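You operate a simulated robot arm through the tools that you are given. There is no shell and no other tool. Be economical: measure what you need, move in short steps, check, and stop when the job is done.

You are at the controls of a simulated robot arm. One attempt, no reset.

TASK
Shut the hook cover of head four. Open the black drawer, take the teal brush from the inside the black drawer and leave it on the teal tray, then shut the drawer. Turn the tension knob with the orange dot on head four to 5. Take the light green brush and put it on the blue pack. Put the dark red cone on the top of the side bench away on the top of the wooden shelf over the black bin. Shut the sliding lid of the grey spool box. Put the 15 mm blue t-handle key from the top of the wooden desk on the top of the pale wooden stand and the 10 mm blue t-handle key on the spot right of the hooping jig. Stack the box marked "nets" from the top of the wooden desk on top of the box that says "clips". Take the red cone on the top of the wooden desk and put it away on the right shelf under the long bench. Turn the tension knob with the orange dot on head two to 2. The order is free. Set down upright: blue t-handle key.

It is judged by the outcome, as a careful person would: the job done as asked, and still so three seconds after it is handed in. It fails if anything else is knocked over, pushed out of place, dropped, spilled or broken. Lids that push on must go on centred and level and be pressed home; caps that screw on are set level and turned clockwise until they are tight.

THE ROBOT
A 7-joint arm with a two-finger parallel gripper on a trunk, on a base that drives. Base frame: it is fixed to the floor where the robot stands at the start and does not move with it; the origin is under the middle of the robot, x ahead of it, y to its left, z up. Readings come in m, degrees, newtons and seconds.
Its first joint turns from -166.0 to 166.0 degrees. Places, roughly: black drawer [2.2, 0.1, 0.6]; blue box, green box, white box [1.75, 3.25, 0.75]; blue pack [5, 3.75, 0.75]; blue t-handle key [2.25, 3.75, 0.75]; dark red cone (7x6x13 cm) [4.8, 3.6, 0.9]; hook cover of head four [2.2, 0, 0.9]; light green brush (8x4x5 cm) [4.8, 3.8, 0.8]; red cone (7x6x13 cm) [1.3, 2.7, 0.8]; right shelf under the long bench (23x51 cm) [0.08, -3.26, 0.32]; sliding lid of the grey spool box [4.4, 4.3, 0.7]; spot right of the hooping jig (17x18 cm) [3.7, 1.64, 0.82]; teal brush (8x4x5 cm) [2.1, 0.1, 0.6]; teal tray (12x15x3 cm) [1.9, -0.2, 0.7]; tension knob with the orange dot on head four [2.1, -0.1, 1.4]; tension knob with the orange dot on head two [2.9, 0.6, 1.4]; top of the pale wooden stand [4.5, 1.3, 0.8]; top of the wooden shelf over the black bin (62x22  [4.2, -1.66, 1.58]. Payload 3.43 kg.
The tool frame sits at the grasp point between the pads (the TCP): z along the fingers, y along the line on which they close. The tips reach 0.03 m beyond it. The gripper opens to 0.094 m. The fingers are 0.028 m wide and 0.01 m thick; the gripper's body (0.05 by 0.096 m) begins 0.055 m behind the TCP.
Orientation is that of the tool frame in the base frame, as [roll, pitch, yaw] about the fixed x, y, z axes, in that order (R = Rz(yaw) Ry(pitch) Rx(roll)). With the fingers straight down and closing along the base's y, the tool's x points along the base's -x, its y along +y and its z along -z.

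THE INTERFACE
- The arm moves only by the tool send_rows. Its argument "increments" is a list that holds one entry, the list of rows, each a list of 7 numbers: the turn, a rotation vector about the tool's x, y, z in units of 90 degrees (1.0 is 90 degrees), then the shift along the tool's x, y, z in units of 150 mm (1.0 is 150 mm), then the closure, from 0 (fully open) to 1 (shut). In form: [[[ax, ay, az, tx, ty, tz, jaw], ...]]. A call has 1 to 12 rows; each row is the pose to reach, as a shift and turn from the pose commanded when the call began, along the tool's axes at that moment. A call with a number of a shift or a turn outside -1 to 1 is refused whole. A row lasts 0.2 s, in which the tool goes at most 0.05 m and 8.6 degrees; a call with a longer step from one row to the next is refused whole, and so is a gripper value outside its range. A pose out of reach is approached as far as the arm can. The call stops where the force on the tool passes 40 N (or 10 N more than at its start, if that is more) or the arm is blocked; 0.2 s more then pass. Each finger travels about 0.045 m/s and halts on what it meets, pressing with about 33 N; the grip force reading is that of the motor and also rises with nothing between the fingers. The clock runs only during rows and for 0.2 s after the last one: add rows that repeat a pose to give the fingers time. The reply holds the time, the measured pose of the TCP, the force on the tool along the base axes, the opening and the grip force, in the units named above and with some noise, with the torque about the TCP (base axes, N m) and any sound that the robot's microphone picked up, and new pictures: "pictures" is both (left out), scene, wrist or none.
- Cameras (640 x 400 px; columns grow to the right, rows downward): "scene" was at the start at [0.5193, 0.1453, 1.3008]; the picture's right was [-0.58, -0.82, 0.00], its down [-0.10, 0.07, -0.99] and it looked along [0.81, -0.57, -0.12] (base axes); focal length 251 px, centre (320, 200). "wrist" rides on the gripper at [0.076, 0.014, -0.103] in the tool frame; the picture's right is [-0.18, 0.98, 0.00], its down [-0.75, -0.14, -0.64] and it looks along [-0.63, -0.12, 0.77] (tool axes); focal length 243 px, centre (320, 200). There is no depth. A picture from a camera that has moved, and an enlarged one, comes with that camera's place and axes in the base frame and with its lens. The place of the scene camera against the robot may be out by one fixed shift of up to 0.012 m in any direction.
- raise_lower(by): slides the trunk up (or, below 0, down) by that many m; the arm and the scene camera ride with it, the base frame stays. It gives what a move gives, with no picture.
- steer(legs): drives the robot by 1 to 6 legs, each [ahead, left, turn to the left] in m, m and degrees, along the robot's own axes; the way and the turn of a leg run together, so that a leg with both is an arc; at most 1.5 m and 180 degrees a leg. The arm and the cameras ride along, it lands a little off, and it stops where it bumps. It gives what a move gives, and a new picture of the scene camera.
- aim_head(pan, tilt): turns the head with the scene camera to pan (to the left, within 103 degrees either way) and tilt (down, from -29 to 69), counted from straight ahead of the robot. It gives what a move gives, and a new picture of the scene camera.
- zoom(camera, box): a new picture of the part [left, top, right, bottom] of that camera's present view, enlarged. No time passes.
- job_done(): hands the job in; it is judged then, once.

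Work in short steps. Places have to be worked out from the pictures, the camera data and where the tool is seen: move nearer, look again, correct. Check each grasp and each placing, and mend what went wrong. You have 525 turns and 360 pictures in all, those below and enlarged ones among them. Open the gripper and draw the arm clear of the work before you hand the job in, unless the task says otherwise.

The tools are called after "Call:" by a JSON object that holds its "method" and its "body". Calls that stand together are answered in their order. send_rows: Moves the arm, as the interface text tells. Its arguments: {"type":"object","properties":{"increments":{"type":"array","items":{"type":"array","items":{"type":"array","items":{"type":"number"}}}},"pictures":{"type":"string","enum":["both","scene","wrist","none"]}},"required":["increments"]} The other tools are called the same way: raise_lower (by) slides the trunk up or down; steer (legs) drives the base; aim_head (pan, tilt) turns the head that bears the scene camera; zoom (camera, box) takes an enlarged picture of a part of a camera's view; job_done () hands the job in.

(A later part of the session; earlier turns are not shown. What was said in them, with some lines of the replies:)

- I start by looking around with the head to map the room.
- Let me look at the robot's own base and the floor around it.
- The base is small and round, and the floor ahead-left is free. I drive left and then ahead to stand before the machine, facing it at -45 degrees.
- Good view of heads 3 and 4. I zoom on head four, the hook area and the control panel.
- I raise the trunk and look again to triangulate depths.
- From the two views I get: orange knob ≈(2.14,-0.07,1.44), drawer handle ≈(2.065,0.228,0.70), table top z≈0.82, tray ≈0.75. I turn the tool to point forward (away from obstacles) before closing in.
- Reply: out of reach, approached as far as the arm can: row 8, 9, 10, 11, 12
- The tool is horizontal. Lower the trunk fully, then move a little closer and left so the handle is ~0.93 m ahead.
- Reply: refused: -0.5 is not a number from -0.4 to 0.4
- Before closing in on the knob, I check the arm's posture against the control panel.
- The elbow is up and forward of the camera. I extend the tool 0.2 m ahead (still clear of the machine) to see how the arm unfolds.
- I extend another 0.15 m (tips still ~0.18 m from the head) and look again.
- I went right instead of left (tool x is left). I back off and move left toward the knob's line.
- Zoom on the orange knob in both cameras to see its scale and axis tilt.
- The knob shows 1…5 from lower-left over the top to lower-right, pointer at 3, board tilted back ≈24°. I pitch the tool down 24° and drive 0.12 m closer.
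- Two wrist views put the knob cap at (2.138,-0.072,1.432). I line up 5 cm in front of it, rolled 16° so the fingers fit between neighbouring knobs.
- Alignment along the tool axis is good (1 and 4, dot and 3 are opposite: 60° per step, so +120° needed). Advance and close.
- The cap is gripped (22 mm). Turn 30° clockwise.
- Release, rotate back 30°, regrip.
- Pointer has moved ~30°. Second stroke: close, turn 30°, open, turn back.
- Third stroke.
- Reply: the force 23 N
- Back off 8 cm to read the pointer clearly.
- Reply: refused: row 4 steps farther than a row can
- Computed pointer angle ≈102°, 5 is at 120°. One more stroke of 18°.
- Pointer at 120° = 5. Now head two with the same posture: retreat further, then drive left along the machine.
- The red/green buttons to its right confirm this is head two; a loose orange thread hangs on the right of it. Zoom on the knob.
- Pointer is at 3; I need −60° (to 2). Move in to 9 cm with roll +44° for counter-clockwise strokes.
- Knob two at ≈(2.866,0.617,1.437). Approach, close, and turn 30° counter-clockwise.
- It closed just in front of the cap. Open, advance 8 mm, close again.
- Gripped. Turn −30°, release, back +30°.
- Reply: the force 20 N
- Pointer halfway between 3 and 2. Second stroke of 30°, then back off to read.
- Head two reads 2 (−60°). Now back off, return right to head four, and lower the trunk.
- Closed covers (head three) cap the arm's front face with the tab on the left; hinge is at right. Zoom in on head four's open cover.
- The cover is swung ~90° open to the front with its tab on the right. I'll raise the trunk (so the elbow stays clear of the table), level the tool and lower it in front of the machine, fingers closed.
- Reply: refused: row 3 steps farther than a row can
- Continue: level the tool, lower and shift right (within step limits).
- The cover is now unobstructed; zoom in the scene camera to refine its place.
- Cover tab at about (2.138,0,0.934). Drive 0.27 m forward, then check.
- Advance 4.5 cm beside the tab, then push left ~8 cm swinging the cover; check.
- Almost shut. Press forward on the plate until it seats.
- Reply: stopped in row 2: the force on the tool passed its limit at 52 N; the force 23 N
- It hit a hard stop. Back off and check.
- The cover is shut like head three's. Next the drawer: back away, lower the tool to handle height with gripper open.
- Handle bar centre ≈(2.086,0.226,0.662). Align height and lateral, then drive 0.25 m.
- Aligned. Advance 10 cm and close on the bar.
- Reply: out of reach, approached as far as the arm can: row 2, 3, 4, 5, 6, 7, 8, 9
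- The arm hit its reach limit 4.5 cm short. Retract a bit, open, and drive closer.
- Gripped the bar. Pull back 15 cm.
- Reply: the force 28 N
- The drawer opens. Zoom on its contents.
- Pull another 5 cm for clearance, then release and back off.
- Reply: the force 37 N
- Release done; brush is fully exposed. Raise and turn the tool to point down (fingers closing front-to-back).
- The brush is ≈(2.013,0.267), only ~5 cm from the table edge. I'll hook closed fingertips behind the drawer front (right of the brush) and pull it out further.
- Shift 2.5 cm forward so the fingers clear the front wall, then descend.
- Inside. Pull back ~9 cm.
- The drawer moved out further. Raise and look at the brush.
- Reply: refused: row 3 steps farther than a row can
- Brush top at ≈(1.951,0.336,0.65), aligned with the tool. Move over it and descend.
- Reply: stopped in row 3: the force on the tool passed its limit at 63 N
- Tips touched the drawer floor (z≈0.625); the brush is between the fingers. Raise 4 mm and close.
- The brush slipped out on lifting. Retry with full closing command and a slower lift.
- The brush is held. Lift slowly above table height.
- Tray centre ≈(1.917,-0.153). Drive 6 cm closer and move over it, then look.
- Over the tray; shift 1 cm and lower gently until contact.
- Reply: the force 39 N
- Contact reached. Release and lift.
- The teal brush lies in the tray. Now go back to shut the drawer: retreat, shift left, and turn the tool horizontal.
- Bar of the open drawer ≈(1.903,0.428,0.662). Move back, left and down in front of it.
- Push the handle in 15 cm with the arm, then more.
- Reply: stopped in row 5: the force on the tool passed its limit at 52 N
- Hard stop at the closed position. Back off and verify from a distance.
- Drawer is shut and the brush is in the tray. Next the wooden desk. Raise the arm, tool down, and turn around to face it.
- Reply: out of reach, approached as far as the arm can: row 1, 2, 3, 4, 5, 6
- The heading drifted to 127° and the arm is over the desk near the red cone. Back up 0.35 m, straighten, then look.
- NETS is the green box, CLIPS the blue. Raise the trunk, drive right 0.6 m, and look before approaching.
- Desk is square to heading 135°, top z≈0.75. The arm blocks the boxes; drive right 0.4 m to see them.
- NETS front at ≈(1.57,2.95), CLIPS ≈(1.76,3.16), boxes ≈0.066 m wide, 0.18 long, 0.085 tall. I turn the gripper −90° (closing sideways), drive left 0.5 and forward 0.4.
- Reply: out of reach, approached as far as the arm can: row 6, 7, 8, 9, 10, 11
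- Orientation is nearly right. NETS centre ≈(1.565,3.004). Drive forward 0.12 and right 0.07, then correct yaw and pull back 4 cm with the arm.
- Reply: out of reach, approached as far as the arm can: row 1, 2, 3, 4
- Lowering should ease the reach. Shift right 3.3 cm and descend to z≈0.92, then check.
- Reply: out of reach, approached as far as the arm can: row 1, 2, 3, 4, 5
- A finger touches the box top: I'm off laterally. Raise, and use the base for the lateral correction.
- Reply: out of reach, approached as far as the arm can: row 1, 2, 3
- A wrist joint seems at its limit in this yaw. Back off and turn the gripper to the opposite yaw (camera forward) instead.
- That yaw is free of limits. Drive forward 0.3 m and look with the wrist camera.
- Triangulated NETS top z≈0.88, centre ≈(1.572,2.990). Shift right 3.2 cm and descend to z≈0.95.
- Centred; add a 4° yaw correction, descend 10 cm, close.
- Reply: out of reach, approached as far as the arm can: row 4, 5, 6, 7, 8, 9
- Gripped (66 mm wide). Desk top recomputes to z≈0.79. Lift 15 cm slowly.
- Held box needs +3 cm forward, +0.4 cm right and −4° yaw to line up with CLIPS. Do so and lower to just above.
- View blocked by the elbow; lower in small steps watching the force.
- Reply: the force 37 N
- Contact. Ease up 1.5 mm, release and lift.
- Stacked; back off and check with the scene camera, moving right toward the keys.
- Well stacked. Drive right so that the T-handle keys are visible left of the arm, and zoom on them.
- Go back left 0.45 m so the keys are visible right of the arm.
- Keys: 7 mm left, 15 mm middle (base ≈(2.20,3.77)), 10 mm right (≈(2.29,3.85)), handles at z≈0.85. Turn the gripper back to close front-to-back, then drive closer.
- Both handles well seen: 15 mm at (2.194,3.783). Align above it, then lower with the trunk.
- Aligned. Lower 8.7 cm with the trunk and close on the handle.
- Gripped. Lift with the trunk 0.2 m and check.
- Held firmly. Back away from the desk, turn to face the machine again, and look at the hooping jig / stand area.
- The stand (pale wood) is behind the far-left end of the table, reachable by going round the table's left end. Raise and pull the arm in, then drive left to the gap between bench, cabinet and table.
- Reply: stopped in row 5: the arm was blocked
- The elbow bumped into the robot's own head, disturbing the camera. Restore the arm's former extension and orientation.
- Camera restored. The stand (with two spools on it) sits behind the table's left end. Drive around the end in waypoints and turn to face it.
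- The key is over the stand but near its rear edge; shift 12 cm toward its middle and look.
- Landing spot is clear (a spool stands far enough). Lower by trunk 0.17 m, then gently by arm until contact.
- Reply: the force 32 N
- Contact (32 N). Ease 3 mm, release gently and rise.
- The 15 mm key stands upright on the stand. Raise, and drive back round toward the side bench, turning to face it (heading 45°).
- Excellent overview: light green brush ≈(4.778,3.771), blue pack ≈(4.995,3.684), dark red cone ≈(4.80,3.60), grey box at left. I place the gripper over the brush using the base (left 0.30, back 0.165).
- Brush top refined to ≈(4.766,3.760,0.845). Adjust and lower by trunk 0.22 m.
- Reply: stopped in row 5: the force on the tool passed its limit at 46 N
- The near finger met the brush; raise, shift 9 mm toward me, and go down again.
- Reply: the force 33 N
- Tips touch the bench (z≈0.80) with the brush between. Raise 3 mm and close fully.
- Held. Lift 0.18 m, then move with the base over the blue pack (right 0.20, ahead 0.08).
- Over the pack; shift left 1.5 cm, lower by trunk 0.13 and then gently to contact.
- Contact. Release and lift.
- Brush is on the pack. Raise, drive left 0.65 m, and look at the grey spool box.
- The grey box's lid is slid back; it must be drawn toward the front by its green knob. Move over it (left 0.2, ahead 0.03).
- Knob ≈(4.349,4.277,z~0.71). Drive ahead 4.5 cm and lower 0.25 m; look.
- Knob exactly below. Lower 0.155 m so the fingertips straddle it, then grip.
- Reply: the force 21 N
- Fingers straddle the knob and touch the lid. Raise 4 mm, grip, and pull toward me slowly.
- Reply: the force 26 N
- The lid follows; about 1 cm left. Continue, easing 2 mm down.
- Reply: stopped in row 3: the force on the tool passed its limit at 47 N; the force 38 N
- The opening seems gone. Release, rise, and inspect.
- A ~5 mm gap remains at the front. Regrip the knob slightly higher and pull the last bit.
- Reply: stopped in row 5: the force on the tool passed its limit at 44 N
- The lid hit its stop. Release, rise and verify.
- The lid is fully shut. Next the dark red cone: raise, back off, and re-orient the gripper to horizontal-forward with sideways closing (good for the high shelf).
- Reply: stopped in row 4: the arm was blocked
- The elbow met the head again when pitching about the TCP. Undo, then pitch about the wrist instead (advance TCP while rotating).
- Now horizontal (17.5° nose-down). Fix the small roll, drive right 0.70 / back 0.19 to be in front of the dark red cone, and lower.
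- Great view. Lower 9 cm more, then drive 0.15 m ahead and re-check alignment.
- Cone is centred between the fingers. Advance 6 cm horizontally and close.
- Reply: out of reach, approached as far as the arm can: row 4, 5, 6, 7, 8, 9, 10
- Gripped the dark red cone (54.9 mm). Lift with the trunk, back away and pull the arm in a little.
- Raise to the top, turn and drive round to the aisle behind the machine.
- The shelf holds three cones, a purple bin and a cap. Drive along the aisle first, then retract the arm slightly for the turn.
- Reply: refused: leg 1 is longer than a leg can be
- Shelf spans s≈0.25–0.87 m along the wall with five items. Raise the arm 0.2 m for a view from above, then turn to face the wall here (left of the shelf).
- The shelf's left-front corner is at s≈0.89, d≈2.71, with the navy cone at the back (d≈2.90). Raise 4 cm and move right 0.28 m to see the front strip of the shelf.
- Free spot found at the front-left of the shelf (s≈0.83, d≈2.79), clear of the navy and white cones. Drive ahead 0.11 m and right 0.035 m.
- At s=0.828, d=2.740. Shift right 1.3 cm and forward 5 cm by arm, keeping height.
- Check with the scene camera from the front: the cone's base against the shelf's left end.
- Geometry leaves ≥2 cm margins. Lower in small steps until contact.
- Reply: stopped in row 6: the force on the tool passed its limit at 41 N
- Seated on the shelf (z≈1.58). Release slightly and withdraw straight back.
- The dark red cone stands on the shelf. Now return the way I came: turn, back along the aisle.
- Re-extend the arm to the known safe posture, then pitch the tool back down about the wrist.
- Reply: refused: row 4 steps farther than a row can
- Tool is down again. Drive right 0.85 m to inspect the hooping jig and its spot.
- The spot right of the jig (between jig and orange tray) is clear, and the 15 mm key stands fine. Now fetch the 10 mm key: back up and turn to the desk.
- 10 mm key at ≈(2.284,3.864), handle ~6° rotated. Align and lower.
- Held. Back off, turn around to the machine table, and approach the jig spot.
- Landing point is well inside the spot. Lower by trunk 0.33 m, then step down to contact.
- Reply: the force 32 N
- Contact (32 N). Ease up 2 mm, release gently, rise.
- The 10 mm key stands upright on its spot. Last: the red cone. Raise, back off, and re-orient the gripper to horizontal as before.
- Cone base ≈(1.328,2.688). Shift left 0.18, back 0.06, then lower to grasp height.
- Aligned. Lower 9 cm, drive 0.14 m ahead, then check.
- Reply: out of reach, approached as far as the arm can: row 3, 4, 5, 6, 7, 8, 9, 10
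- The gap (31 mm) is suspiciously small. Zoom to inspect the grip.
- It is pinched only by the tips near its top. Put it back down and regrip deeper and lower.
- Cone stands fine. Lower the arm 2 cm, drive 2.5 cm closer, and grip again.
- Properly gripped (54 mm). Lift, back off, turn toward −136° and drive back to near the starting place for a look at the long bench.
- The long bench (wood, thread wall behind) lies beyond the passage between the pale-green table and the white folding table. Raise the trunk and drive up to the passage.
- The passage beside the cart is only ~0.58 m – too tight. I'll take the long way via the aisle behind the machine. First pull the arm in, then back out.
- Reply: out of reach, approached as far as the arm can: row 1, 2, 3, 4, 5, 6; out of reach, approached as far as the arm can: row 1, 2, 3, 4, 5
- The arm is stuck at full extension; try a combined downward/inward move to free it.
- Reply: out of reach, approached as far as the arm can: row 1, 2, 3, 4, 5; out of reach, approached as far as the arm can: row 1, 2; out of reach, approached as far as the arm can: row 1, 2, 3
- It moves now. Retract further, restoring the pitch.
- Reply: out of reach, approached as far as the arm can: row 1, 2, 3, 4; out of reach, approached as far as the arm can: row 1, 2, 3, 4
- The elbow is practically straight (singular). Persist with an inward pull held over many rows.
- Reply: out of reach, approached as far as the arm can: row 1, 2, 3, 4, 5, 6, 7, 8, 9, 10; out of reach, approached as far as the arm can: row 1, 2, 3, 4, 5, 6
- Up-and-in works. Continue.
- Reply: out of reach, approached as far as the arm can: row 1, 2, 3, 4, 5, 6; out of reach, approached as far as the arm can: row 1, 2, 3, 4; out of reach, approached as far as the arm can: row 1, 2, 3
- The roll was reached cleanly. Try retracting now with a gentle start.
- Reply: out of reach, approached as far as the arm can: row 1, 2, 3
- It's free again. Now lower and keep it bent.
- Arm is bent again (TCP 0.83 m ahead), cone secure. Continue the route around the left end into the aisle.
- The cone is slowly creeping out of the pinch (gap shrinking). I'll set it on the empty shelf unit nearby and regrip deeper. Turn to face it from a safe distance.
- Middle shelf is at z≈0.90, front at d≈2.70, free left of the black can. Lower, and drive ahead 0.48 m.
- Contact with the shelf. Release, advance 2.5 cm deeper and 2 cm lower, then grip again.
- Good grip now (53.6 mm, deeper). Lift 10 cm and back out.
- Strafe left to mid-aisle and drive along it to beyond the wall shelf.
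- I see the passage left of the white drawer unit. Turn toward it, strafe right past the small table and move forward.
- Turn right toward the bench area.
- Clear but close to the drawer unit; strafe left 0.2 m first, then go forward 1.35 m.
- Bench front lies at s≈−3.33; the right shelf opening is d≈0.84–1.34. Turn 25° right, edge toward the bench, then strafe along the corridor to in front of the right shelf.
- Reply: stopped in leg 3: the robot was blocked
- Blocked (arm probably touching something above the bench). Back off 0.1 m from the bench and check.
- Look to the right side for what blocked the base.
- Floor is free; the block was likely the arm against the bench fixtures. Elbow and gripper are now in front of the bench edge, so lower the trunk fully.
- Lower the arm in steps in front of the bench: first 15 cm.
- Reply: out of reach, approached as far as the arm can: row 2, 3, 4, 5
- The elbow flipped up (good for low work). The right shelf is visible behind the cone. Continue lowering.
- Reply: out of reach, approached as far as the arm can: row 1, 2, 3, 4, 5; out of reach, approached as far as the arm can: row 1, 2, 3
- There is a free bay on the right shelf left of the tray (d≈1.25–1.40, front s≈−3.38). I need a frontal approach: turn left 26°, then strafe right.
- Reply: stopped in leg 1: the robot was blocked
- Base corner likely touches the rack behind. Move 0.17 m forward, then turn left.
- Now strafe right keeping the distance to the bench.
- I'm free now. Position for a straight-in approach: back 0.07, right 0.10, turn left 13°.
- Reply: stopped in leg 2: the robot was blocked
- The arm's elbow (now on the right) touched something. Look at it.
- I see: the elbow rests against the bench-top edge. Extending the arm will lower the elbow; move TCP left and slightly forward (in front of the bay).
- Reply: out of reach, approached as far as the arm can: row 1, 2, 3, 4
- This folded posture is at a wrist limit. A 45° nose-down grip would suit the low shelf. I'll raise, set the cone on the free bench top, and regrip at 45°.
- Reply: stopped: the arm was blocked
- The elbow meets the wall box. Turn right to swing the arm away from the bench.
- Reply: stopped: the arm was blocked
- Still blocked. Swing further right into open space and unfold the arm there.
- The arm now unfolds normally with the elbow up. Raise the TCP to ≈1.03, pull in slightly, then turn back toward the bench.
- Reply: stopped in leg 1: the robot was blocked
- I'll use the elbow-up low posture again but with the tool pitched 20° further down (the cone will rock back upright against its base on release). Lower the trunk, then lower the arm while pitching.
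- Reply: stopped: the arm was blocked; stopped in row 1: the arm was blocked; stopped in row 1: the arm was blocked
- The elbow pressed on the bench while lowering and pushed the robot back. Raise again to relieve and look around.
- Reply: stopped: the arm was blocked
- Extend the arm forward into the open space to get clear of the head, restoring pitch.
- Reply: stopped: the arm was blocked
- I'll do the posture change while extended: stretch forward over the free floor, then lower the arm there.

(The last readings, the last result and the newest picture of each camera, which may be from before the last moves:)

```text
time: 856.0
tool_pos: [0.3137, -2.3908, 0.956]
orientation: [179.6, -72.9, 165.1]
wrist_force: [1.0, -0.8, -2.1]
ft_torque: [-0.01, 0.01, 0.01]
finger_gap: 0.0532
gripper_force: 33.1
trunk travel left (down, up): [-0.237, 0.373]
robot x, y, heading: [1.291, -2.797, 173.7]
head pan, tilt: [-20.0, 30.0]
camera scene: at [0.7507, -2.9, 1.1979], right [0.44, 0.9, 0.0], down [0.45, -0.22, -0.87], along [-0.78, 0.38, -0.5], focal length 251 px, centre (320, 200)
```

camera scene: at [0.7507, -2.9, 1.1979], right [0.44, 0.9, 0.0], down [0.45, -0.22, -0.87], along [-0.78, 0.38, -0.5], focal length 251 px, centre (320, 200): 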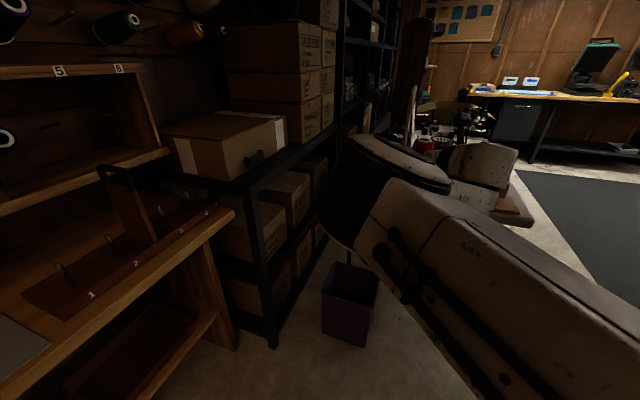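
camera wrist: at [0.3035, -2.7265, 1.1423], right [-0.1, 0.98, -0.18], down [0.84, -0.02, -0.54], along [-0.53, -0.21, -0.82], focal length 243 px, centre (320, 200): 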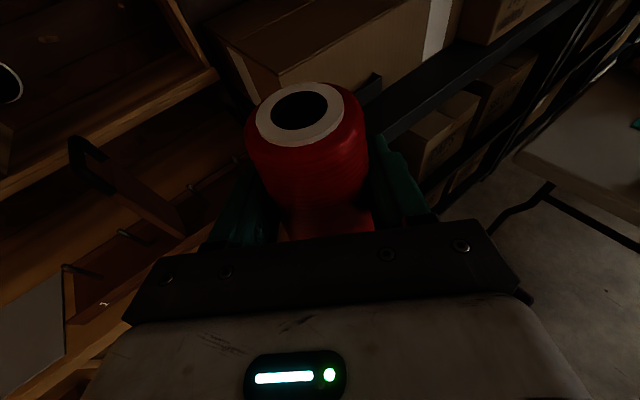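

No limits met. Continue lowering 0.45 m in the extended state.

Call:
{"method": "send_rows", "body": {"increments": [[[0, 0, 0, -0.2, 0, 0.1, 1], [0, 0, 0, -0.4, 0, 0.2, 1], [0, 0, 0, -0.6, 0, 0.27, 1], [0, 0, 0, -0.8, 0, 0.33, 1], [0, 0, 0, -1, 0, 0.4, 1]]], "pictures": "none"}}

Call:
{"method": "send_rows", "body": {"increments": [[[0, 0, 0, -0.2, 0, 0.065, 1], [0, 0, 0, -0.4, 0, 0.13, 1], [0, 0, 0, -0.6, 0, 0.195, 1], [0, 0, 0, -0.8, 0, 0.26, 1], [0, 0, 0, -1, 0, 0.32, 1]]], "pictures": "none"}}

Call:
{"method": "send_rows", "body": {"increments": [[[0, 0, 0, -0.15, 0, 0, 1], [0, 0, 0, -0.3, 0, -0.1, 1], [0, 0, 0, -0.45, 0, -0.2, 1], [0, 0, 0, -0.55, 0, -0.4, 1], [0, 0, 0, -0.65, 0, -0.6, 1]]], "pictures": "scene"}}

```text
time: 857.2
tool_pos: [0.3007, -2.3668, 0.8078]
orientation: [-179.2, -71.8, 164.9]
wrist_force: [-0.6, 0.3, -1.4]
ft_torque: [0.06, -0.04, -0.01]
finger_gap: 0.0532
gripper_force: 32.7
out of reach, approached as far as the arm can: row 4, 5
trunk travel left (down, up): [-0.237, 0.373]
robot x, y, heading: [1.2894, -2.801, 173.9]
head pan, tilt: [-20.0, 30.0]
```

```text
time: 858.4
tool_pos: [0.2846, -2.3263, 0.655]
orientation: [-177.3, -71.5, 164.1]
wrist_force: [-0.5, 0.7, -1.0]
ft_torque: [-0.01, -0.05, 0.01]
finger_gap: 0.0528
gripper_force: 33.1
out of reach, approached as far as the arm can: row 1, 2, 3, 4, 5
trunk travel left (down, up): [-0.237, 0.373]
robot x, y, heading: [1.2934, -2.7982, 173.4]
head pan, tilt: [-20.0, 30.0]
```

```text
time: 859.6
tool_pos: [0.3559, -2.3213, 0.5698]
orientation: [-179.7, -72.3, 164.9]
wrist_force: [-0.1, -0.1, -1.3]
ft_torque: [0.02, 0.0, 0.01]
finger_gap: 0.053
gripper_force: 33.0
out of reach, approached as far as the arm can: row 1, 2, 3, 4, 5
trunk travel left (down, up): [-0.237, 0.373]
robot x, y, heading: [1.2912, -2.7969, 173.6]
head pan, tilt: [-20.0, 30.0]
camera scene: at [0.7508, -2.9001, 1.1979], right [0.44, 0.9, 0.0], down [0.45, -0.22, -0.87], along [-0.78, 0.38, -0.5], focal length 251 px, centre (320, 200)
```

scene: 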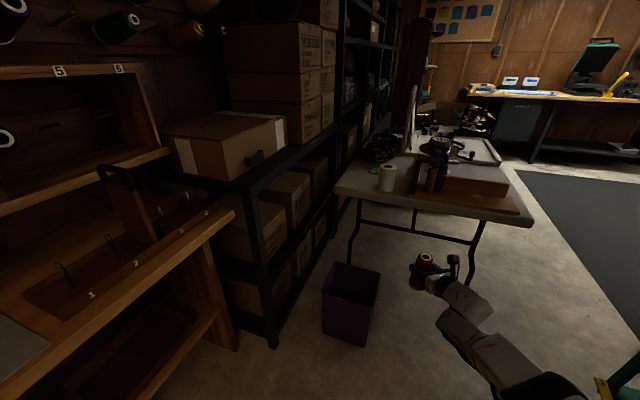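

Excellent – the arm is now low with the elbow down, as needed. Retract to see how far in it comes at this height.

Call:
{"method": "send_rows", "body": {"increments": [[[0, 0, 0, -0.06, -0.1, -0.2, 1], [0, 0, 0, -0.12, -0.2, -0.4, 1], [0, 0, 0, -0.18, -0.3, -0.6, 1], [0, 0, 0, -0.24, -0.4, -0.8, 1], [0, 0, 0, -0.3, -0.5, -1, 1]]], "pictures": "none"}}

Call:
{"method": "send_rows", "body": {"increments": [[[0, 0, 0, -0.06, -0.1, -0.1, 1], [0, 0, 0, -0.12, -0.2, -0.2, 1], [0, 0, 0, -0.18, -0.3, -0.4, 1], [0, 0, 0, -0.24, -0.4, -0.6, 1]]], "pictures": "none"}}

```text
time: 860.8
tool_pos: [0.4066, -2.3221, 0.5235]
orientation: [-179.2, -72.5, 164.9]
wrist_force: [0.4, -0.1, -0.8]
ft_torque: [0.0, 0.0, -0.01]
finger_gap: 0.053
gripper_force: 32.6
out of reach, approached as far as the arm can: row 1, 2, 3, 4, 5
trunk travel left (down, up): [-0.237, 0.373]
robot x, y, heading: [1.2905, -2.7996, 173.7]
head pan, tilt: [-20.0, 30.0]
```

```text
time: 861.8
tool_pos: [0.4533, -2.3309, 0.4824]
orientation: [-179.0, -72.2, 165.1]
wrist_force: [-0.3, -0.1, -1.6]
ft_torque: [0.04, 0.03, 0.01]
finger_gap: 0.053
gripper_force: 32.7
out of reach, approached as far as the arm can: row 1, 2, 3, 4
trunk travel left (down, up): [-0.237, 0.373]
robot x, y, heading: [1.2905, -2.8009, 173.5]
head pan, tilt: [-20.0, 30.0]
```

Good: TCP is at z≈0.48, 0.96 m out. Move 0.15 m away from the rack and swing left toward the bay.

Call:
{"method": "steer", "body": {"legs": [[0.15, 0, 0], [0, 0, 48]]}}

Call:
{"method": "send_rows", "body": {"increments": [[[0, 0, 0, 0, 0, 0, 1]]], "pictures": "wrist"}}

```text
time: 864.5
tool_pos: [0.2014, -2.6763, 0.4796]
orientation: [-179.4, -71.9, -174.4]
wrist_force: [-0.4, 0.4, -1.7]
ft_torque: [0.02, 0.0, -0.02]
finger_gap: 0.0527
gripper_force: 33.1
trunk travel left (down, up): [-0.237, 0.373]
robot x, y, heading: [1.1496, -2.8208, -166.3]
head pan, tilt: [-20.0, 30.0]
stopped in leg 2: the robot was blocked; the commanded pose is now the measured one
camera scene: at [0.676, -3.1097, 1.1965], right [0.11, 0.99, 0.0], down [0.5, -0.05, -0.87], along [-0.86, 0.09, -0.5], focal length 251 px, centre (320, 200)
```

scene: 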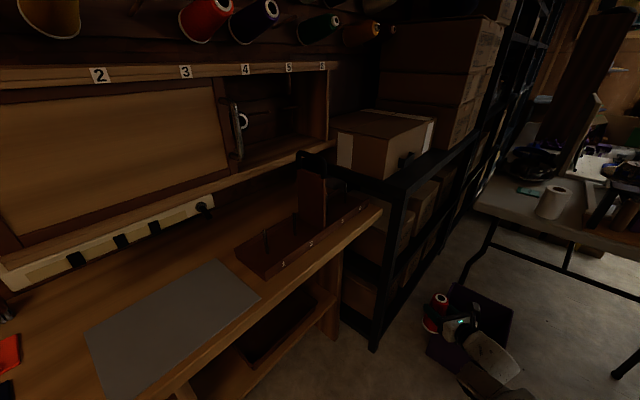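

```text
time: 864.9
tool_pos: [0.2008, -2.677, 0.4804]
orientation: [-179.4, -72.0, -174.5]
wrist_force: [0.1, -0.3, -1.4]
ft_torque: [0.02, -0.03, 0.02]
finger_gap: 0.0527
gripper_force: 33.1
trunk travel left (down, up): [-0.237, 0.373]
robot x, y, heading: [1.1501, -2.8261, -165.9]
head pan, tilt: [-20.0, 30.0]
camera wrist: at [0.2736, -2.6541, 0.5839], right [-0.05, 0.98, -0.18], down [0.85, -0.05, -0.52], along [-0.52, -0.18, -0.84], focal length 243 px, centre (320, 200)
```

wrist: 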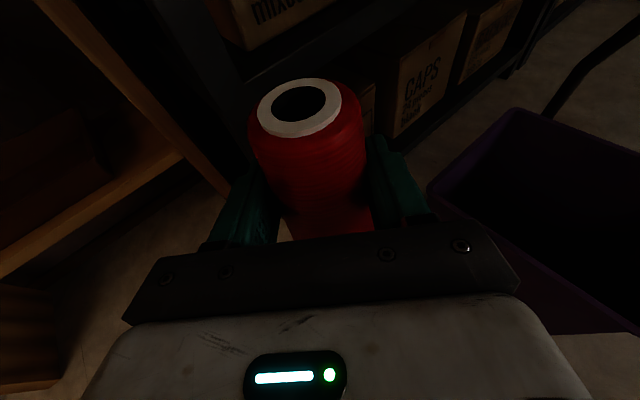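

The base corner likely touches the rack again. Shift forward-left, then continue the turn.

Call:
{"method": "steer", "body": {"legs": [[0.04, 0.14, 0], [0, 0, 15]]}}

Call:
{"method": "steer", "body": {"legs": [[0, 0, 13]]}}

Call:
{"method": "send_rows", "body": {"increments": [[[0, 0, 0, 0, 0, 0, 1]]], "pictures": "wrist"}}

```text
time: 867.2
tool_pos: [0.1913, -3.0744, 0.4821]
orientation: [-179.2, -72.1, -159.5]
wrist_force: [0.4, 0.0, -2.2]
ft_torque: [0.01, -0.01, -0.01]
finger_gap: 0.0528
gripper_force: 33.4
trunk travel left (down, up): [-0.237, 0.373]
robot x, y, heading: [1.1427, -2.9738, -151.0]
head pan, tilt: [-20.0, 30.0]
camera scene: at [0.7645, -3.3681, 1.1977], right [-0.16, 0.99, 0.0], down [0.49, 0.08, -0.87], along [-0.86, -0.14, -0.5], focal length 251 px, centre (320, 200)
```

scene: 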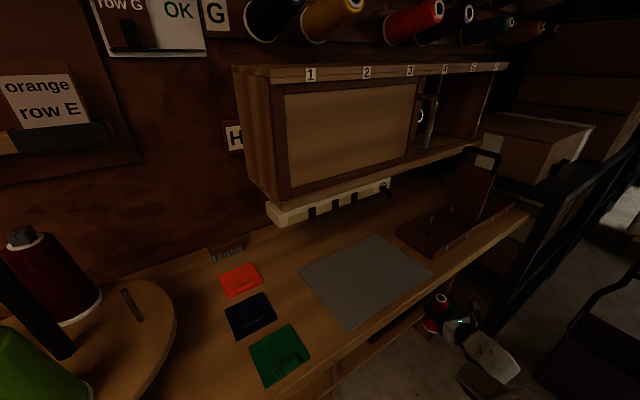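

```text
time: 868.4
tool_pos: [0.2407, -3.2919, 0.4834]
orientation: [-179.1, -72.1, -146.2]
wrist_force: [-0.5, 0.8, -0.6]
ft_torque: [0.01, -0.01, 0.02]
finger_gap: 0.0526
gripper_force: 33.0
trunk travel left (down, up): [-0.237, 0.373]
robot x, y, heading: [1.1419, -2.9737, -137.7]
head pan, tilt: [-20.0, 30.0]
camera scene: at [0.8667, -3.4454, 1.1977], right [-0.38, 0.93, 0.0], down [0.46, 0.19, -0.87], along [-0.8, -0.33, -0.5], focal length 251 px, centre (320, 200)
```

scene: 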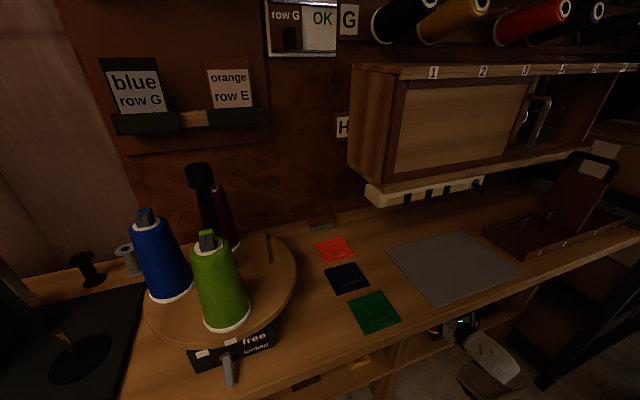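

```text
time: 868.8
tool_pos: [0.2406, -3.2922, 0.4813]
orientation: [-179.2, -72.1, -146.0]
wrist_force: [-0.2, -0.4, -0.8]
ft_torque: [0.01, 0.01, 0.02]
finger_gap: 0.053
gripper_force: 32.7
trunk travel left (down, up): [-0.237, 0.373]
robot x, y, heading: [1.1425, -2.9745, -137.7]
head pan, tilt: [-20.0, 30.0]
camera wrist: at [0.2938, -3.2376, 0.5855], right [-0.51, 0.84, -0.18], down [0.78, 0.36, -0.52], along [-0.37, -0.4, -0.84], focal length 243 px, centre (320, 200)
```

wrist: 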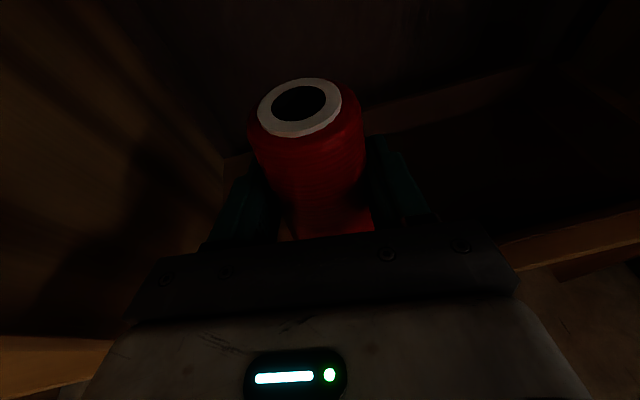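

The cone is now inside the bay, between divider and tray. Zoom to check clearances.

Call:
{"method": "zoom", "body": {"camera": "wrist", "box": [150, 60, 470, 260]}}

```text
2.00 times, centred on (310, 160) of wrist
camera zoom: at [0.2938, -3.2376, 0.5855], right [-0.51, 0.84, -0.18], down [0.78, 0.36, -0.52], along [-0.37, -0.4, -0.84], focal length 485 px, centre (340, 280)
```

zoom: 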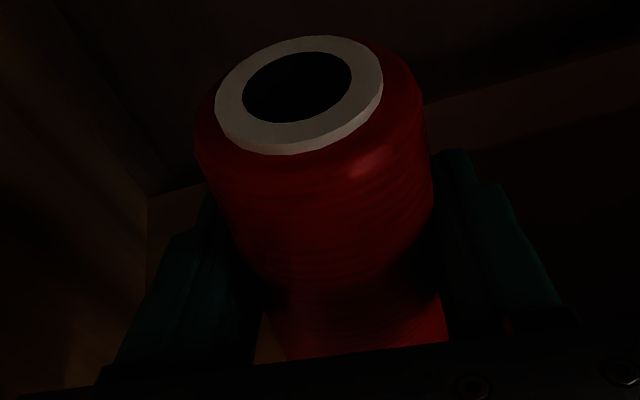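

Divider at d≈1.41 confirmed. Shift 4 cm left and 2 cm deeper, then lower by trunk 4.5 cm.

Call:
{"method": "send_rows", "body": {"increments": [[[0, 0, 0, 0.02, -0.13, 0.06, 1], [0, 0, 0, 0.04, -0.26, 0.13, 1], [0, 0, 0, 0.04, -0.26, 0.13, 1]]], "pictures": "none"}}

Call:
{"method": "raise_lower", "body": {"by": -0.045}}

```text
time: 869.6
tool_pos: [0.2346, -3.3181, 0.4881]
orientation: [-178.0, -71.3, -146.1]
wrist_force: [-0.3, 0.4, -1.6]
ft_torque: [0.0, 0.02, -0.01]
finger_gap: 0.053
gripper_force: 33.0
out of reach, approached as far as the arm can: row 1, 2, 3
trunk travel left (down, up): [-0.237, 0.373]
robot x, y, heading: [1.1419, -2.9756, -137.7]
head pan, tilt: [-20.0, 30.0]
```

```text
time: 870.4
tool_pos: [0.2301, -3.3226, 0.4545]
orientation: [-178.4, -72.9, -145.3]
wrist_force: [-2.6, -0.4, 5.9]
ft_torque: [-0.09, 0.38, -0.01]
finger_gap: 0.0531
gripper_force: 33.2
trunk travel left (down, up): [-0.192, 0.418]
robot x, y, heading: [1.1466, -2.9717, -137.6]
head pan, tilt: [-20.0, 30.0]
stopped: the force on the tool passed its limit at 49 N (the readings are from after the stop); the commanded pose is now the measured one
```

Contact is early and off to the right – probably the tray rim. Lift 3 cm, strafe the base 3.5 cm left, and look.

Call:
{"method": "raise_lower", "body": {"by": 0.04}}

Call:
{"method": "steer", "body": {"legs": [[0, 0.035, 0]]}}

Call:
{"method": "send_rows", "body": {"increments": [[[0, 0, 0, 0, 0, 0, 1]]], "pictures": "wrist"}}

```text
time: 871.2
tool_pos: [0.2306, -3.3224, 0.4906]
orientation: [-178.1, -72.6, -145.7]
wrist_force: [1.3, -0.5, -2.0]
ft_torque: [0.0, -0.03, 0.0]
finger_gap: 0.0532
gripper_force: 33.0
trunk travel left (down, up): [-0.232, 0.378]
robot x, y, heading: [1.1446, -2.968, -137.8]
head pan, tilt: [-20.0, 30.0]
```

```text
time: 872.1
tool_pos: [0.2546, -3.3478, 0.4924]
orientation: [-178.1, -72.6, -145.4]
wrist_force: [0.4, -0.1, -2.7]
ft_torque: [0.01, 0.0, -0.02]
finger_gap: 0.0533
gripper_force: 32.8
trunk travel left (down, up): [-0.232, 0.378]
robot x, y, heading: [1.1639, -2.9991, -137.8]
head pan, tilt: [-20.0, 30.0]
camera scene: at [0.8909, -3.4714, 1.1928], right [-0.38, 0.92, 0.0], down [0.46, 0.19, -0.87], along [-0.8, -0.33, -0.5], focal length 251 px, centre (320, 200)
```

scene: 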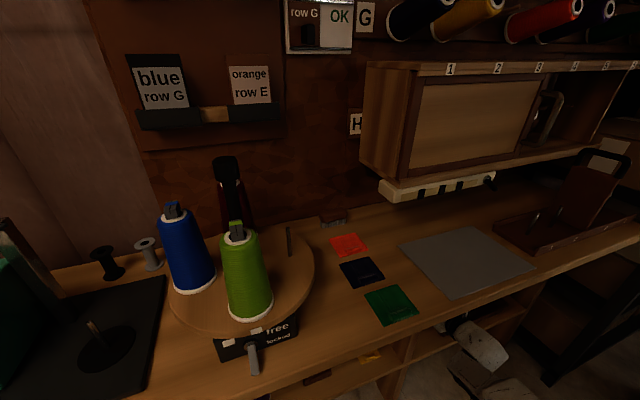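

```text
time: 872.5
tool_pos: [0.2562, -3.3483, 0.4911]
orientation: [-178.0, -72.6, -145.5]
wrist_force: [0.2, -0.1, -2.5]
ft_torque: [0.04, 0.01, 0.05]
finger_gap: 0.0532
gripper_force: 33.3
trunk travel left (down, up): [-0.232, 0.378]
robot x, y, heading: [1.1708, -2.997, -137.6]
head pan, tilt: [-20.0, 30.0]
camera wrist: at [0.3072, -3.2912, 0.5949], right [-0.54, 0.82, -0.19], down [0.76, 0.38, -0.53], along [-0.36, -0.42, -0.83], focal length 243 px, centre (320, 200)
```

wrist: 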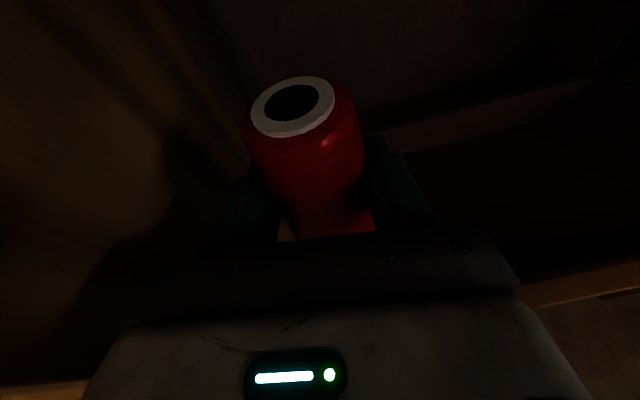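

TCP now at d≈1.318. Lower by the trunk in small amounts.

Call:
{"method": "raise_lower", "body": {"by": -0.045}}

Call:
{"method": "raise_lower", "body": {"by": -0.02}}

```text
time: 873.4
tool_pos: [0.2551, -3.3482, 0.4468]
orientation: [-178.1, -72.6, -145.4]
wrist_force: [0.0, 0.3, -1.3]
ft_torque: [0.03, -0.01, -0.04]
finger_gap: 0.0533
gripper_force: 33.4
trunk travel left (down, up): [-0.187, 0.423]
robot x, y, heading: [1.1692, -2.9975, -137.8]
head pan, tilt: [-20.0, 30.0]
```

```text
time: 874.0
tool_pos: [0.2547, -3.3481, 0.4264]
orientation: [-178.1, -72.7, -145.5]
wrist_force: [0.3, 0.1, -1.8]
ft_torque: [-0.02, 0.0, -0.01]
finger_gap: 0.0528
gripper_force: 33.1
trunk travel left (down, up): [-0.167, 0.443]
robot x, y, heading: [1.1677, -2.9983, -137.8]
head pan, tilt: [-20.0, 30.0]
```

Now past the previous contact height with no force – the tray is cleared. Continue in small steps until the shelf.

Call:
{"method": "raise_lower", "body": {"by": -0.01}}

Call:
{"method": "raise_lower", "body": {"by": -0.006}}

```text
time: 874.6
tool_pos: [0.2564, -3.3474, 0.4183]
orientation: [-178.0, -72.6, -145.5]
wrist_force: [-0.2, -0.2, -1.4]
ft_torque: [0.03, -0.04, -0.02]
finger_gap: 0.0531
gripper_force: 33.1
trunk travel left (down, up): [-0.157, 0.453]
robot x, y, heading: [1.1702, -2.9943, -137.8]
head pan, tilt: [-20.0, 30.0]
```

```text
time: 875.2
tool_pos: [0.2557, -3.3483, 0.4117]
orientation: [-178.1, -72.6, -145.5]
wrist_force: [0.0, 0.0, -2.0]
ft_torque: [0.05, -0.01, -0.02]
finger_gap: 0.0529
gripper_force: 32.9
trunk travel left (down, up): [-0.151, 0.459]
robot x, y, heading: [1.1703, -2.9941, -137.9]
head pan, tilt: [-20.0, 30.0]
```

Call:
{"method": "raise_lower", "body": {"by": -0.006}}

Call:
{"method": "raise_lower", "body": {"by": -0.006}}

```text
time: 875.7
tool_pos: [0.2552, -3.3486, 0.4058]
orientation: [-178.1, -72.7, -145.5]
wrist_force: [-1.0, -0.8, 0.0]
ft_torque: [-0.05, 0.03, -0.03]
finger_gap: 0.0532
gripper_force: 32.6
trunk travel left (down, up): [-0.145, 0.465]
robot x, y, heading: [1.1726, -2.9979, -137.8]
head pan, tilt: [-20.0, 30.0]
```

```text
time: 876.3
tool_pos: [0.2527, -3.348, 0.4046]
orientation: [-178.1, -73.2, -145.7]
wrist_force: [0.5, 5.6, 25.3]
ft_torque: [-0.57, -0.01, 0.0]
finger_gap: 0.0532
gripper_force: 32.9
trunk travel left (down, up): [-0.139, 0.471]
robot x, y, heading: [1.1684, -3.0004, -137.6]
head pan, tilt: [-20.0, 30.0]
```

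Seated on the shelf. Open slightly and check.

Call:
{"method": "send_rows", "body": {"increments": [[[0, 0, 0, 0, 0, 0, 0.36], [0, 0, 0, 0, 0, 0, 0.3], [0, 0, 0, 0, 0, 0, 0.26], [0, 0, 0, 0, 0, 0, 0.24]]], "pictures": "wrist"}}

```text
time: 877.3
tool_pos: [0.255, -3.3486, 0.3986]
orientation: [-178.1, -72.7, -145.4]
wrist_force: [-0.5, 0.1, -0.4]
ft_torque: [-0.03, 0.03, -0.04]
finger_gap: 0.0715
gripper_force: 0.0
trunk travel left (down, up): [-0.139, 0.471]
robot x, y, heading: [1.1665, -2.9964, -137.5]
head pan, tilt: [-20.0, 30.0]
camera wrist: at [0.3073, -3.2911, 0.502], right [-0.54, 0.82, -0.19], down [0.76, 0.38, -0.53], along [-0.36, -0.42, -0.83], focal length 243 px, centre (320, 200)
```

wrist: 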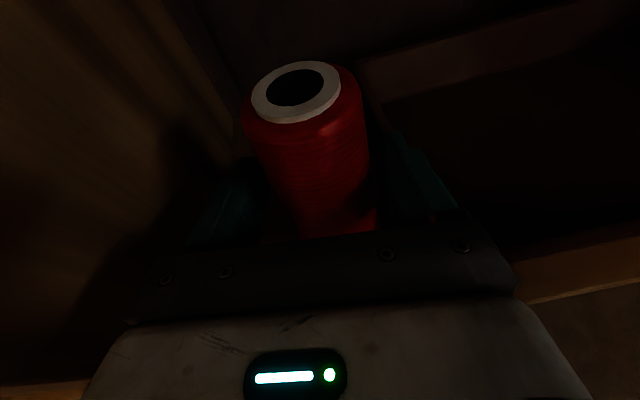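

The cone stands free. Withdraw straight back along the tool axis with the base.

Call:
{"method": "steer", "body": {"legs": [[-0.089, 0.0125, 0]]}}

Call:
{"method": "send_rows", "body": {"increments": [[[0, 0, 0, 0, 0, 0, 0.24]]], "pictures": "wrist"}}

```text
time: 878.4
tool_pos: [0.3301, -3.2963, 0.3991]
orientation: [-178.1, -72.7, -145.6]
wrist_force: [0.0, 0.5, -0.8]
ft_torque: [0.02, -0.03, 0.03]
finger_gap: 0.0715
gripper_force: 0.1
trunk travel left (down, up): [-0.139, 0.471]
robot x, y, heading: [1.2438, -2.9462, -137.5]
head pan, tilt: [-20.0, 30.0]
camera scene: at [0.9671, -3.4201, 1.0999], right [-0.38, 0.92, 0.0], down [0.46, 0.19, -0.87], along [-0.8, -0.33, -0.5], focal length 251 px, centre (320, 200)
```

scene: 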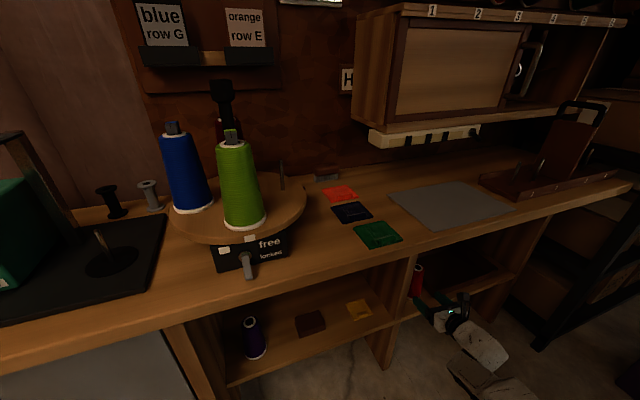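

```text
time: 878.8
tool_pos: [0.33, -3.2982, 0.3991]
orientation: [-178.0, -72.7, -145.5]
wrist_force: [0.2, -0.7, 0.3]
ft_torque: [0.02, -0.04, 0.0]
finger_gap: 0.0713
gripper_force: 0.1
trunk travel left (down, up): [-0.139, 0.471]
robot x, y, heading: [1.2434, -2.9463, -137.7]
head pan, tilt: [-20.0, 30.0]
camera wrist: at [0.383, -3.2406, 0.5022], right [-0.54, 0.82, -0.19], down [0.76, 0.38, -0.53], along [-0.36, -0.42, -0.83], focal length 243 px, centre (320, 200)
```

wrist: 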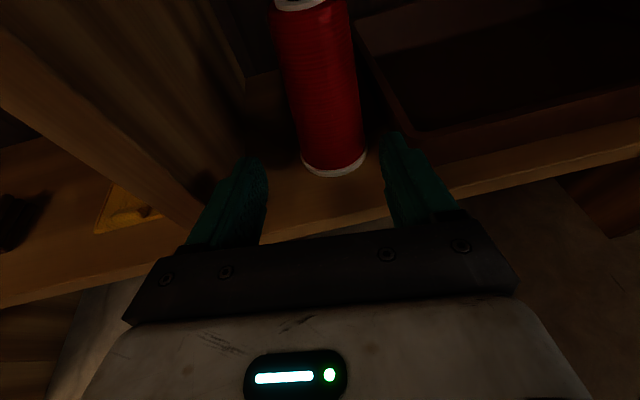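

The red cone stands upright on the right shelf. Back off a little more and swing the arm clear.

Call:
{"method": "steer", "body": {"legs": [[-0.04, 0, 0], [0, 0, -22]]}}

Call:
{"method": "aim_head", "body": {"pan": 0, "tilt": 40}}

```text
time: 879.8
tool_pos: [0.3751, -3.2358, 0.3473]
orientation: [-177.4, -65.8, -149.3]
wrist_force: [-0.8, -0.4, 0.3]
ft_torque: [0.05, -0.04, 0.05]
finger_gap: 0.0714
gripper_force: 0.1
trunk travel left (down, up): [-0.139, 0.471]
robot x, y, heading: [1.267, -2.9276, -137.4]
head pan, tilt: [-20.0, 30.0]
stopped in leg 1: the robot was blocked; the commanded pose is now the measured one
camera scene: at [0.981, -3.4131, 1.0944], right [-0.39, 0.92, 0.01], down [0.47, 0.2, -0.86], along [-0.79, -0.33, -0.51], focal length 251 px, centre (320, 200)
```

scene: 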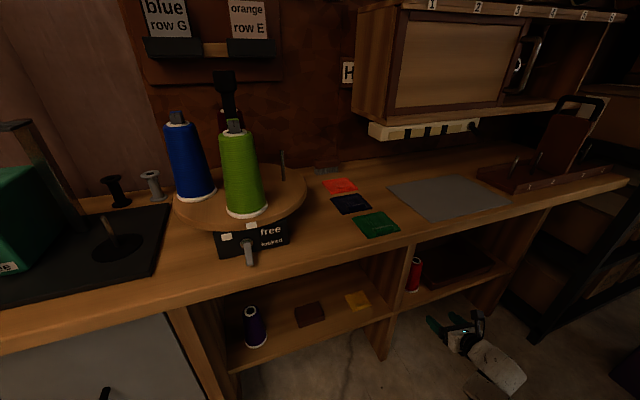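

```text
time: 880.6
tool_pos: [0.377, -3.2334, 0.3423]
orientation: [-177.4, -65.4, -149.2]
wrist_force: [0.1, -0.1, -0.2]
ft_torque: [-0.01, 0.0, 0.0]
finger_gap: 0.0718
gripper_force: 0.0
trunk travel left (down, up): [-0.139, 0.471]
robot x, y, heading: [1.2697, -2.9283, -137.4]
head pan, tilt: [0.0, 40.0]
camera scene: at [1.0009, -3.4353, 1.0766], right [-0.68, 0.74, 0.0], down [0.48, 0.44, -0.76], along [-0.56, -0.51, -0.66], focal length 251 px, centre (320, 200)
```

scene: 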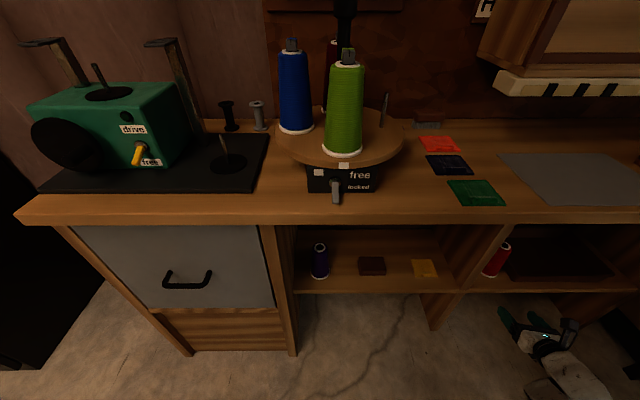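

The cone stands upright on the shelf and the gripper is out. Ease off the rack, swing right, and check the rack and bin for disturbance.

Call:
{"method": "steer", "body": {"legs": [[0.03, 0, 0], [0, 0, -25]]}}

Call:
{"method": "aim_head", "body": {"pan": -100, "tilt": 20}}

```text
time: 882.8
tool_pos: [0.292, -2.8609, 0.377]
orientation: [-177.3, -69.5, -172.8]
wrist_force: [-0.3, 0.7, 0.5]
ft_torque: [0.01, 0.03, 0.02]
finger_gap: 0.0713
gripper_force: 0.0
trunk travel left (down, up): [-0.139, 0.471]
robot x, y, heading: [1.2477, -2.9434, -162.4]
head pan, tilt: [0.0, 40.0]
camera scene: at [0.8037, -3.2871, 1.0845], right [-0.3, 0.95, 0.0], down [0.61, 0.19, -0.77], along [-0.73, -0.23, -0.64], focal length 251 px, centre (320, 200)
```

scene: 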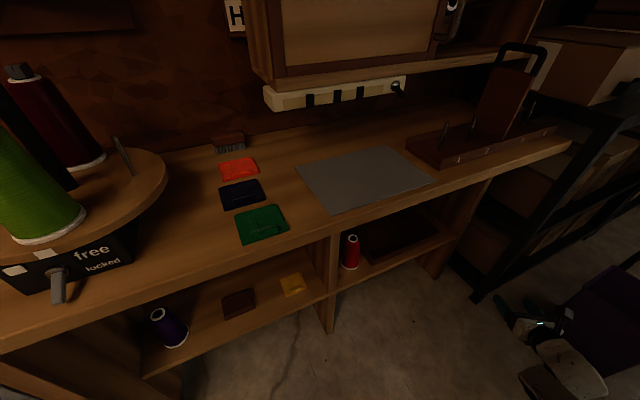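

```text
time: 884.5
tool_pos: [0.2932, -2.8605, 0.3773]
orientation: [-177.3, -69.4, -172.9]
wrist_force: [-0.5, 0.0, 0.2]
ft_torque: [0.0, -0.01, -0.02]
finger_gap: 0.0715
gripper_force: 0.1
trunk travel left (down, up): [-0.139, 0.471]
robot x, y, heading: [1.2508, -2.9482, -162.6]
head pan, tilt: [-100.0, 20.0]
camera scene: at [0.8726, -3.1692, 1.1159], right [0.99, 0.13, 0.0], down [0.05, -0.34, -0.94], along [-0.12, 0.93, -0.34], focal length 251 px, centre (320, 200)
```

scene: 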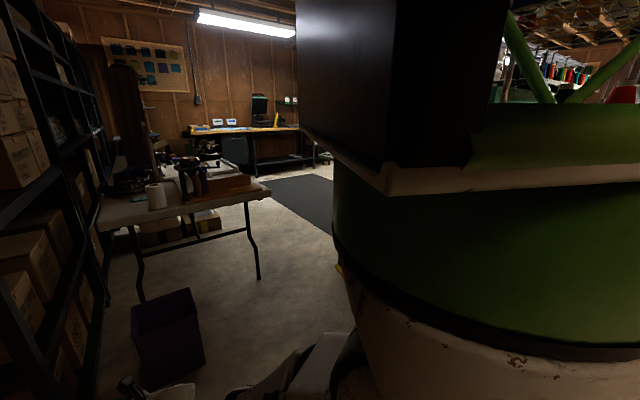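

Bin is fine. Turn a bit more right to view the metal rack behind me.

Call:
{"method": "steer", "body": {"legs": [[0, 0, -45]]}}

Call:
{"method": "aim_head", "body": {"pan": -103, "tilt": 5}}

```text
time: 887.0
tool_pos: [0.6343, -2.2103, 0.3779]
orientation: [-177.4, -69.4, 142.0]
wrist_force: [0.3, -0.5, -0.3]
ft_torque: [0.03, -0.01, 0.01]
finger_gap: 0.0714
gripper_force: 0.0
trunk travel left (down, up): [-0.139, 0.471]
robot x, y, heading: [1.2476, -2.9429, 152.1]
head pan, tilt: [-100.0, 20.0]
camera scene: at [0.8225, -2.8367, 1.1159], right [0.79, -0.61, 0.0], down [-0.21, -0.27, -0.94], along [0.57, 0.74, -0.34], focal length 251 px, centre (320, 200)
```

scene: 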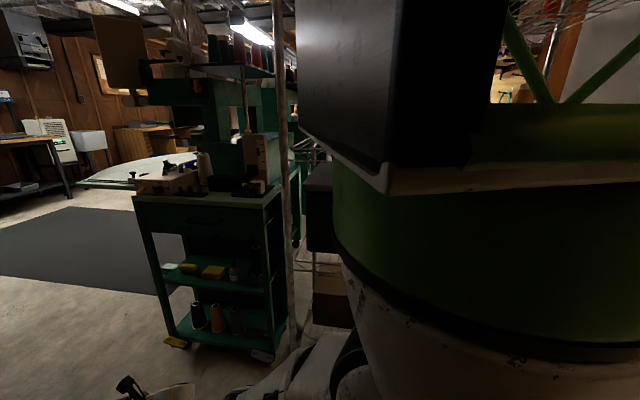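

```text
time: 887.7
tool_pos: [0.6337, -2.2096, 0.3774]
orientation: [-177.2, -69.4, 142.0]
wrist_force: [-0.2, -0.6, 0.2]
ft_torque: [0.02, 0.02, 0.02]
finger_gap: 0.0714
gripper_force: 0.0
trunk travel left (down, up): [-0.139, 0.471]
robot x, y, heading: [1.2444, -2.9443, 152.2]
head pan, tilt: [-103.0, 5.0]
camera scene: at [0.8255, -2.8407, 1.1402], right [0.76, -0.65, 0.0], down [-0.06, -0.07, -1.0], along [0.65, 0.76, -0.09], focal length 251 px, centre (320, 200)
```

scene: 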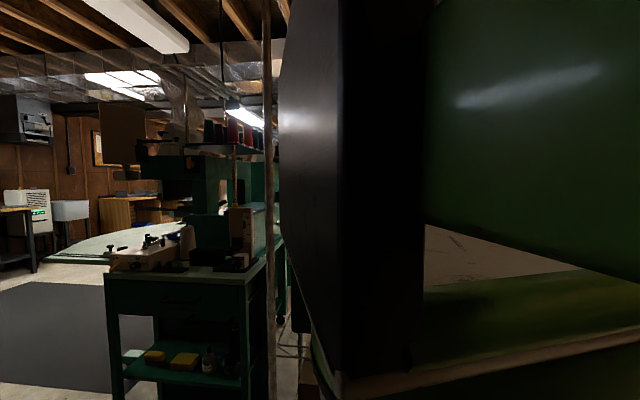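

The rack posts and cart stand as before, the gripper is open and the arm is clear of everything. All parts of the job are done; I hand it in.

Call:
{"method": "job_done", "body": {}}

```text
The job is handed in.
```

I did every item on the list and handed the job in. I saw each one in place, but I couldn't check the metal rack near the long bench, which the robot bumped.

- **Head four:** its hook cover is shut and its orange-dot tension knob is at 5.
- **Head two:** its orange-dot tension knob is at 2.
- **Black drawer:** the teal brush is on the teal tray and the drawer is shut.
- **Side bench:** the light green brush is on the blue pack.
- **Spool box:** the lid of the grey spool box is slid fully shut.
- **Dark red cone:** it stands on the wooden shelf over the black bin.
- **T-handle keys:** the 15 mm key stands upright on the pale wooden stand, and the 10 mm key stands upright right of the hooping jig.
- **Boxes:** "nets" is stacked on "clips".
- **Red cone:** it stands on the right shelf under the long bench, to the left of the tray already there.

- **Bumps near the long bench:** while placing the red cone, the robot bumped what I took to be the metal rack behind it, and its elbow pressed on the front edge of the bench. The items on the bench, the nearby cart and the purple bin all looked undisturbed. The robot's own body blocked my view of what was on the rack.
- **Red cone regripped:** it slipped in the gripper on the way, so I set it down once on an empty shelf and regripped it.
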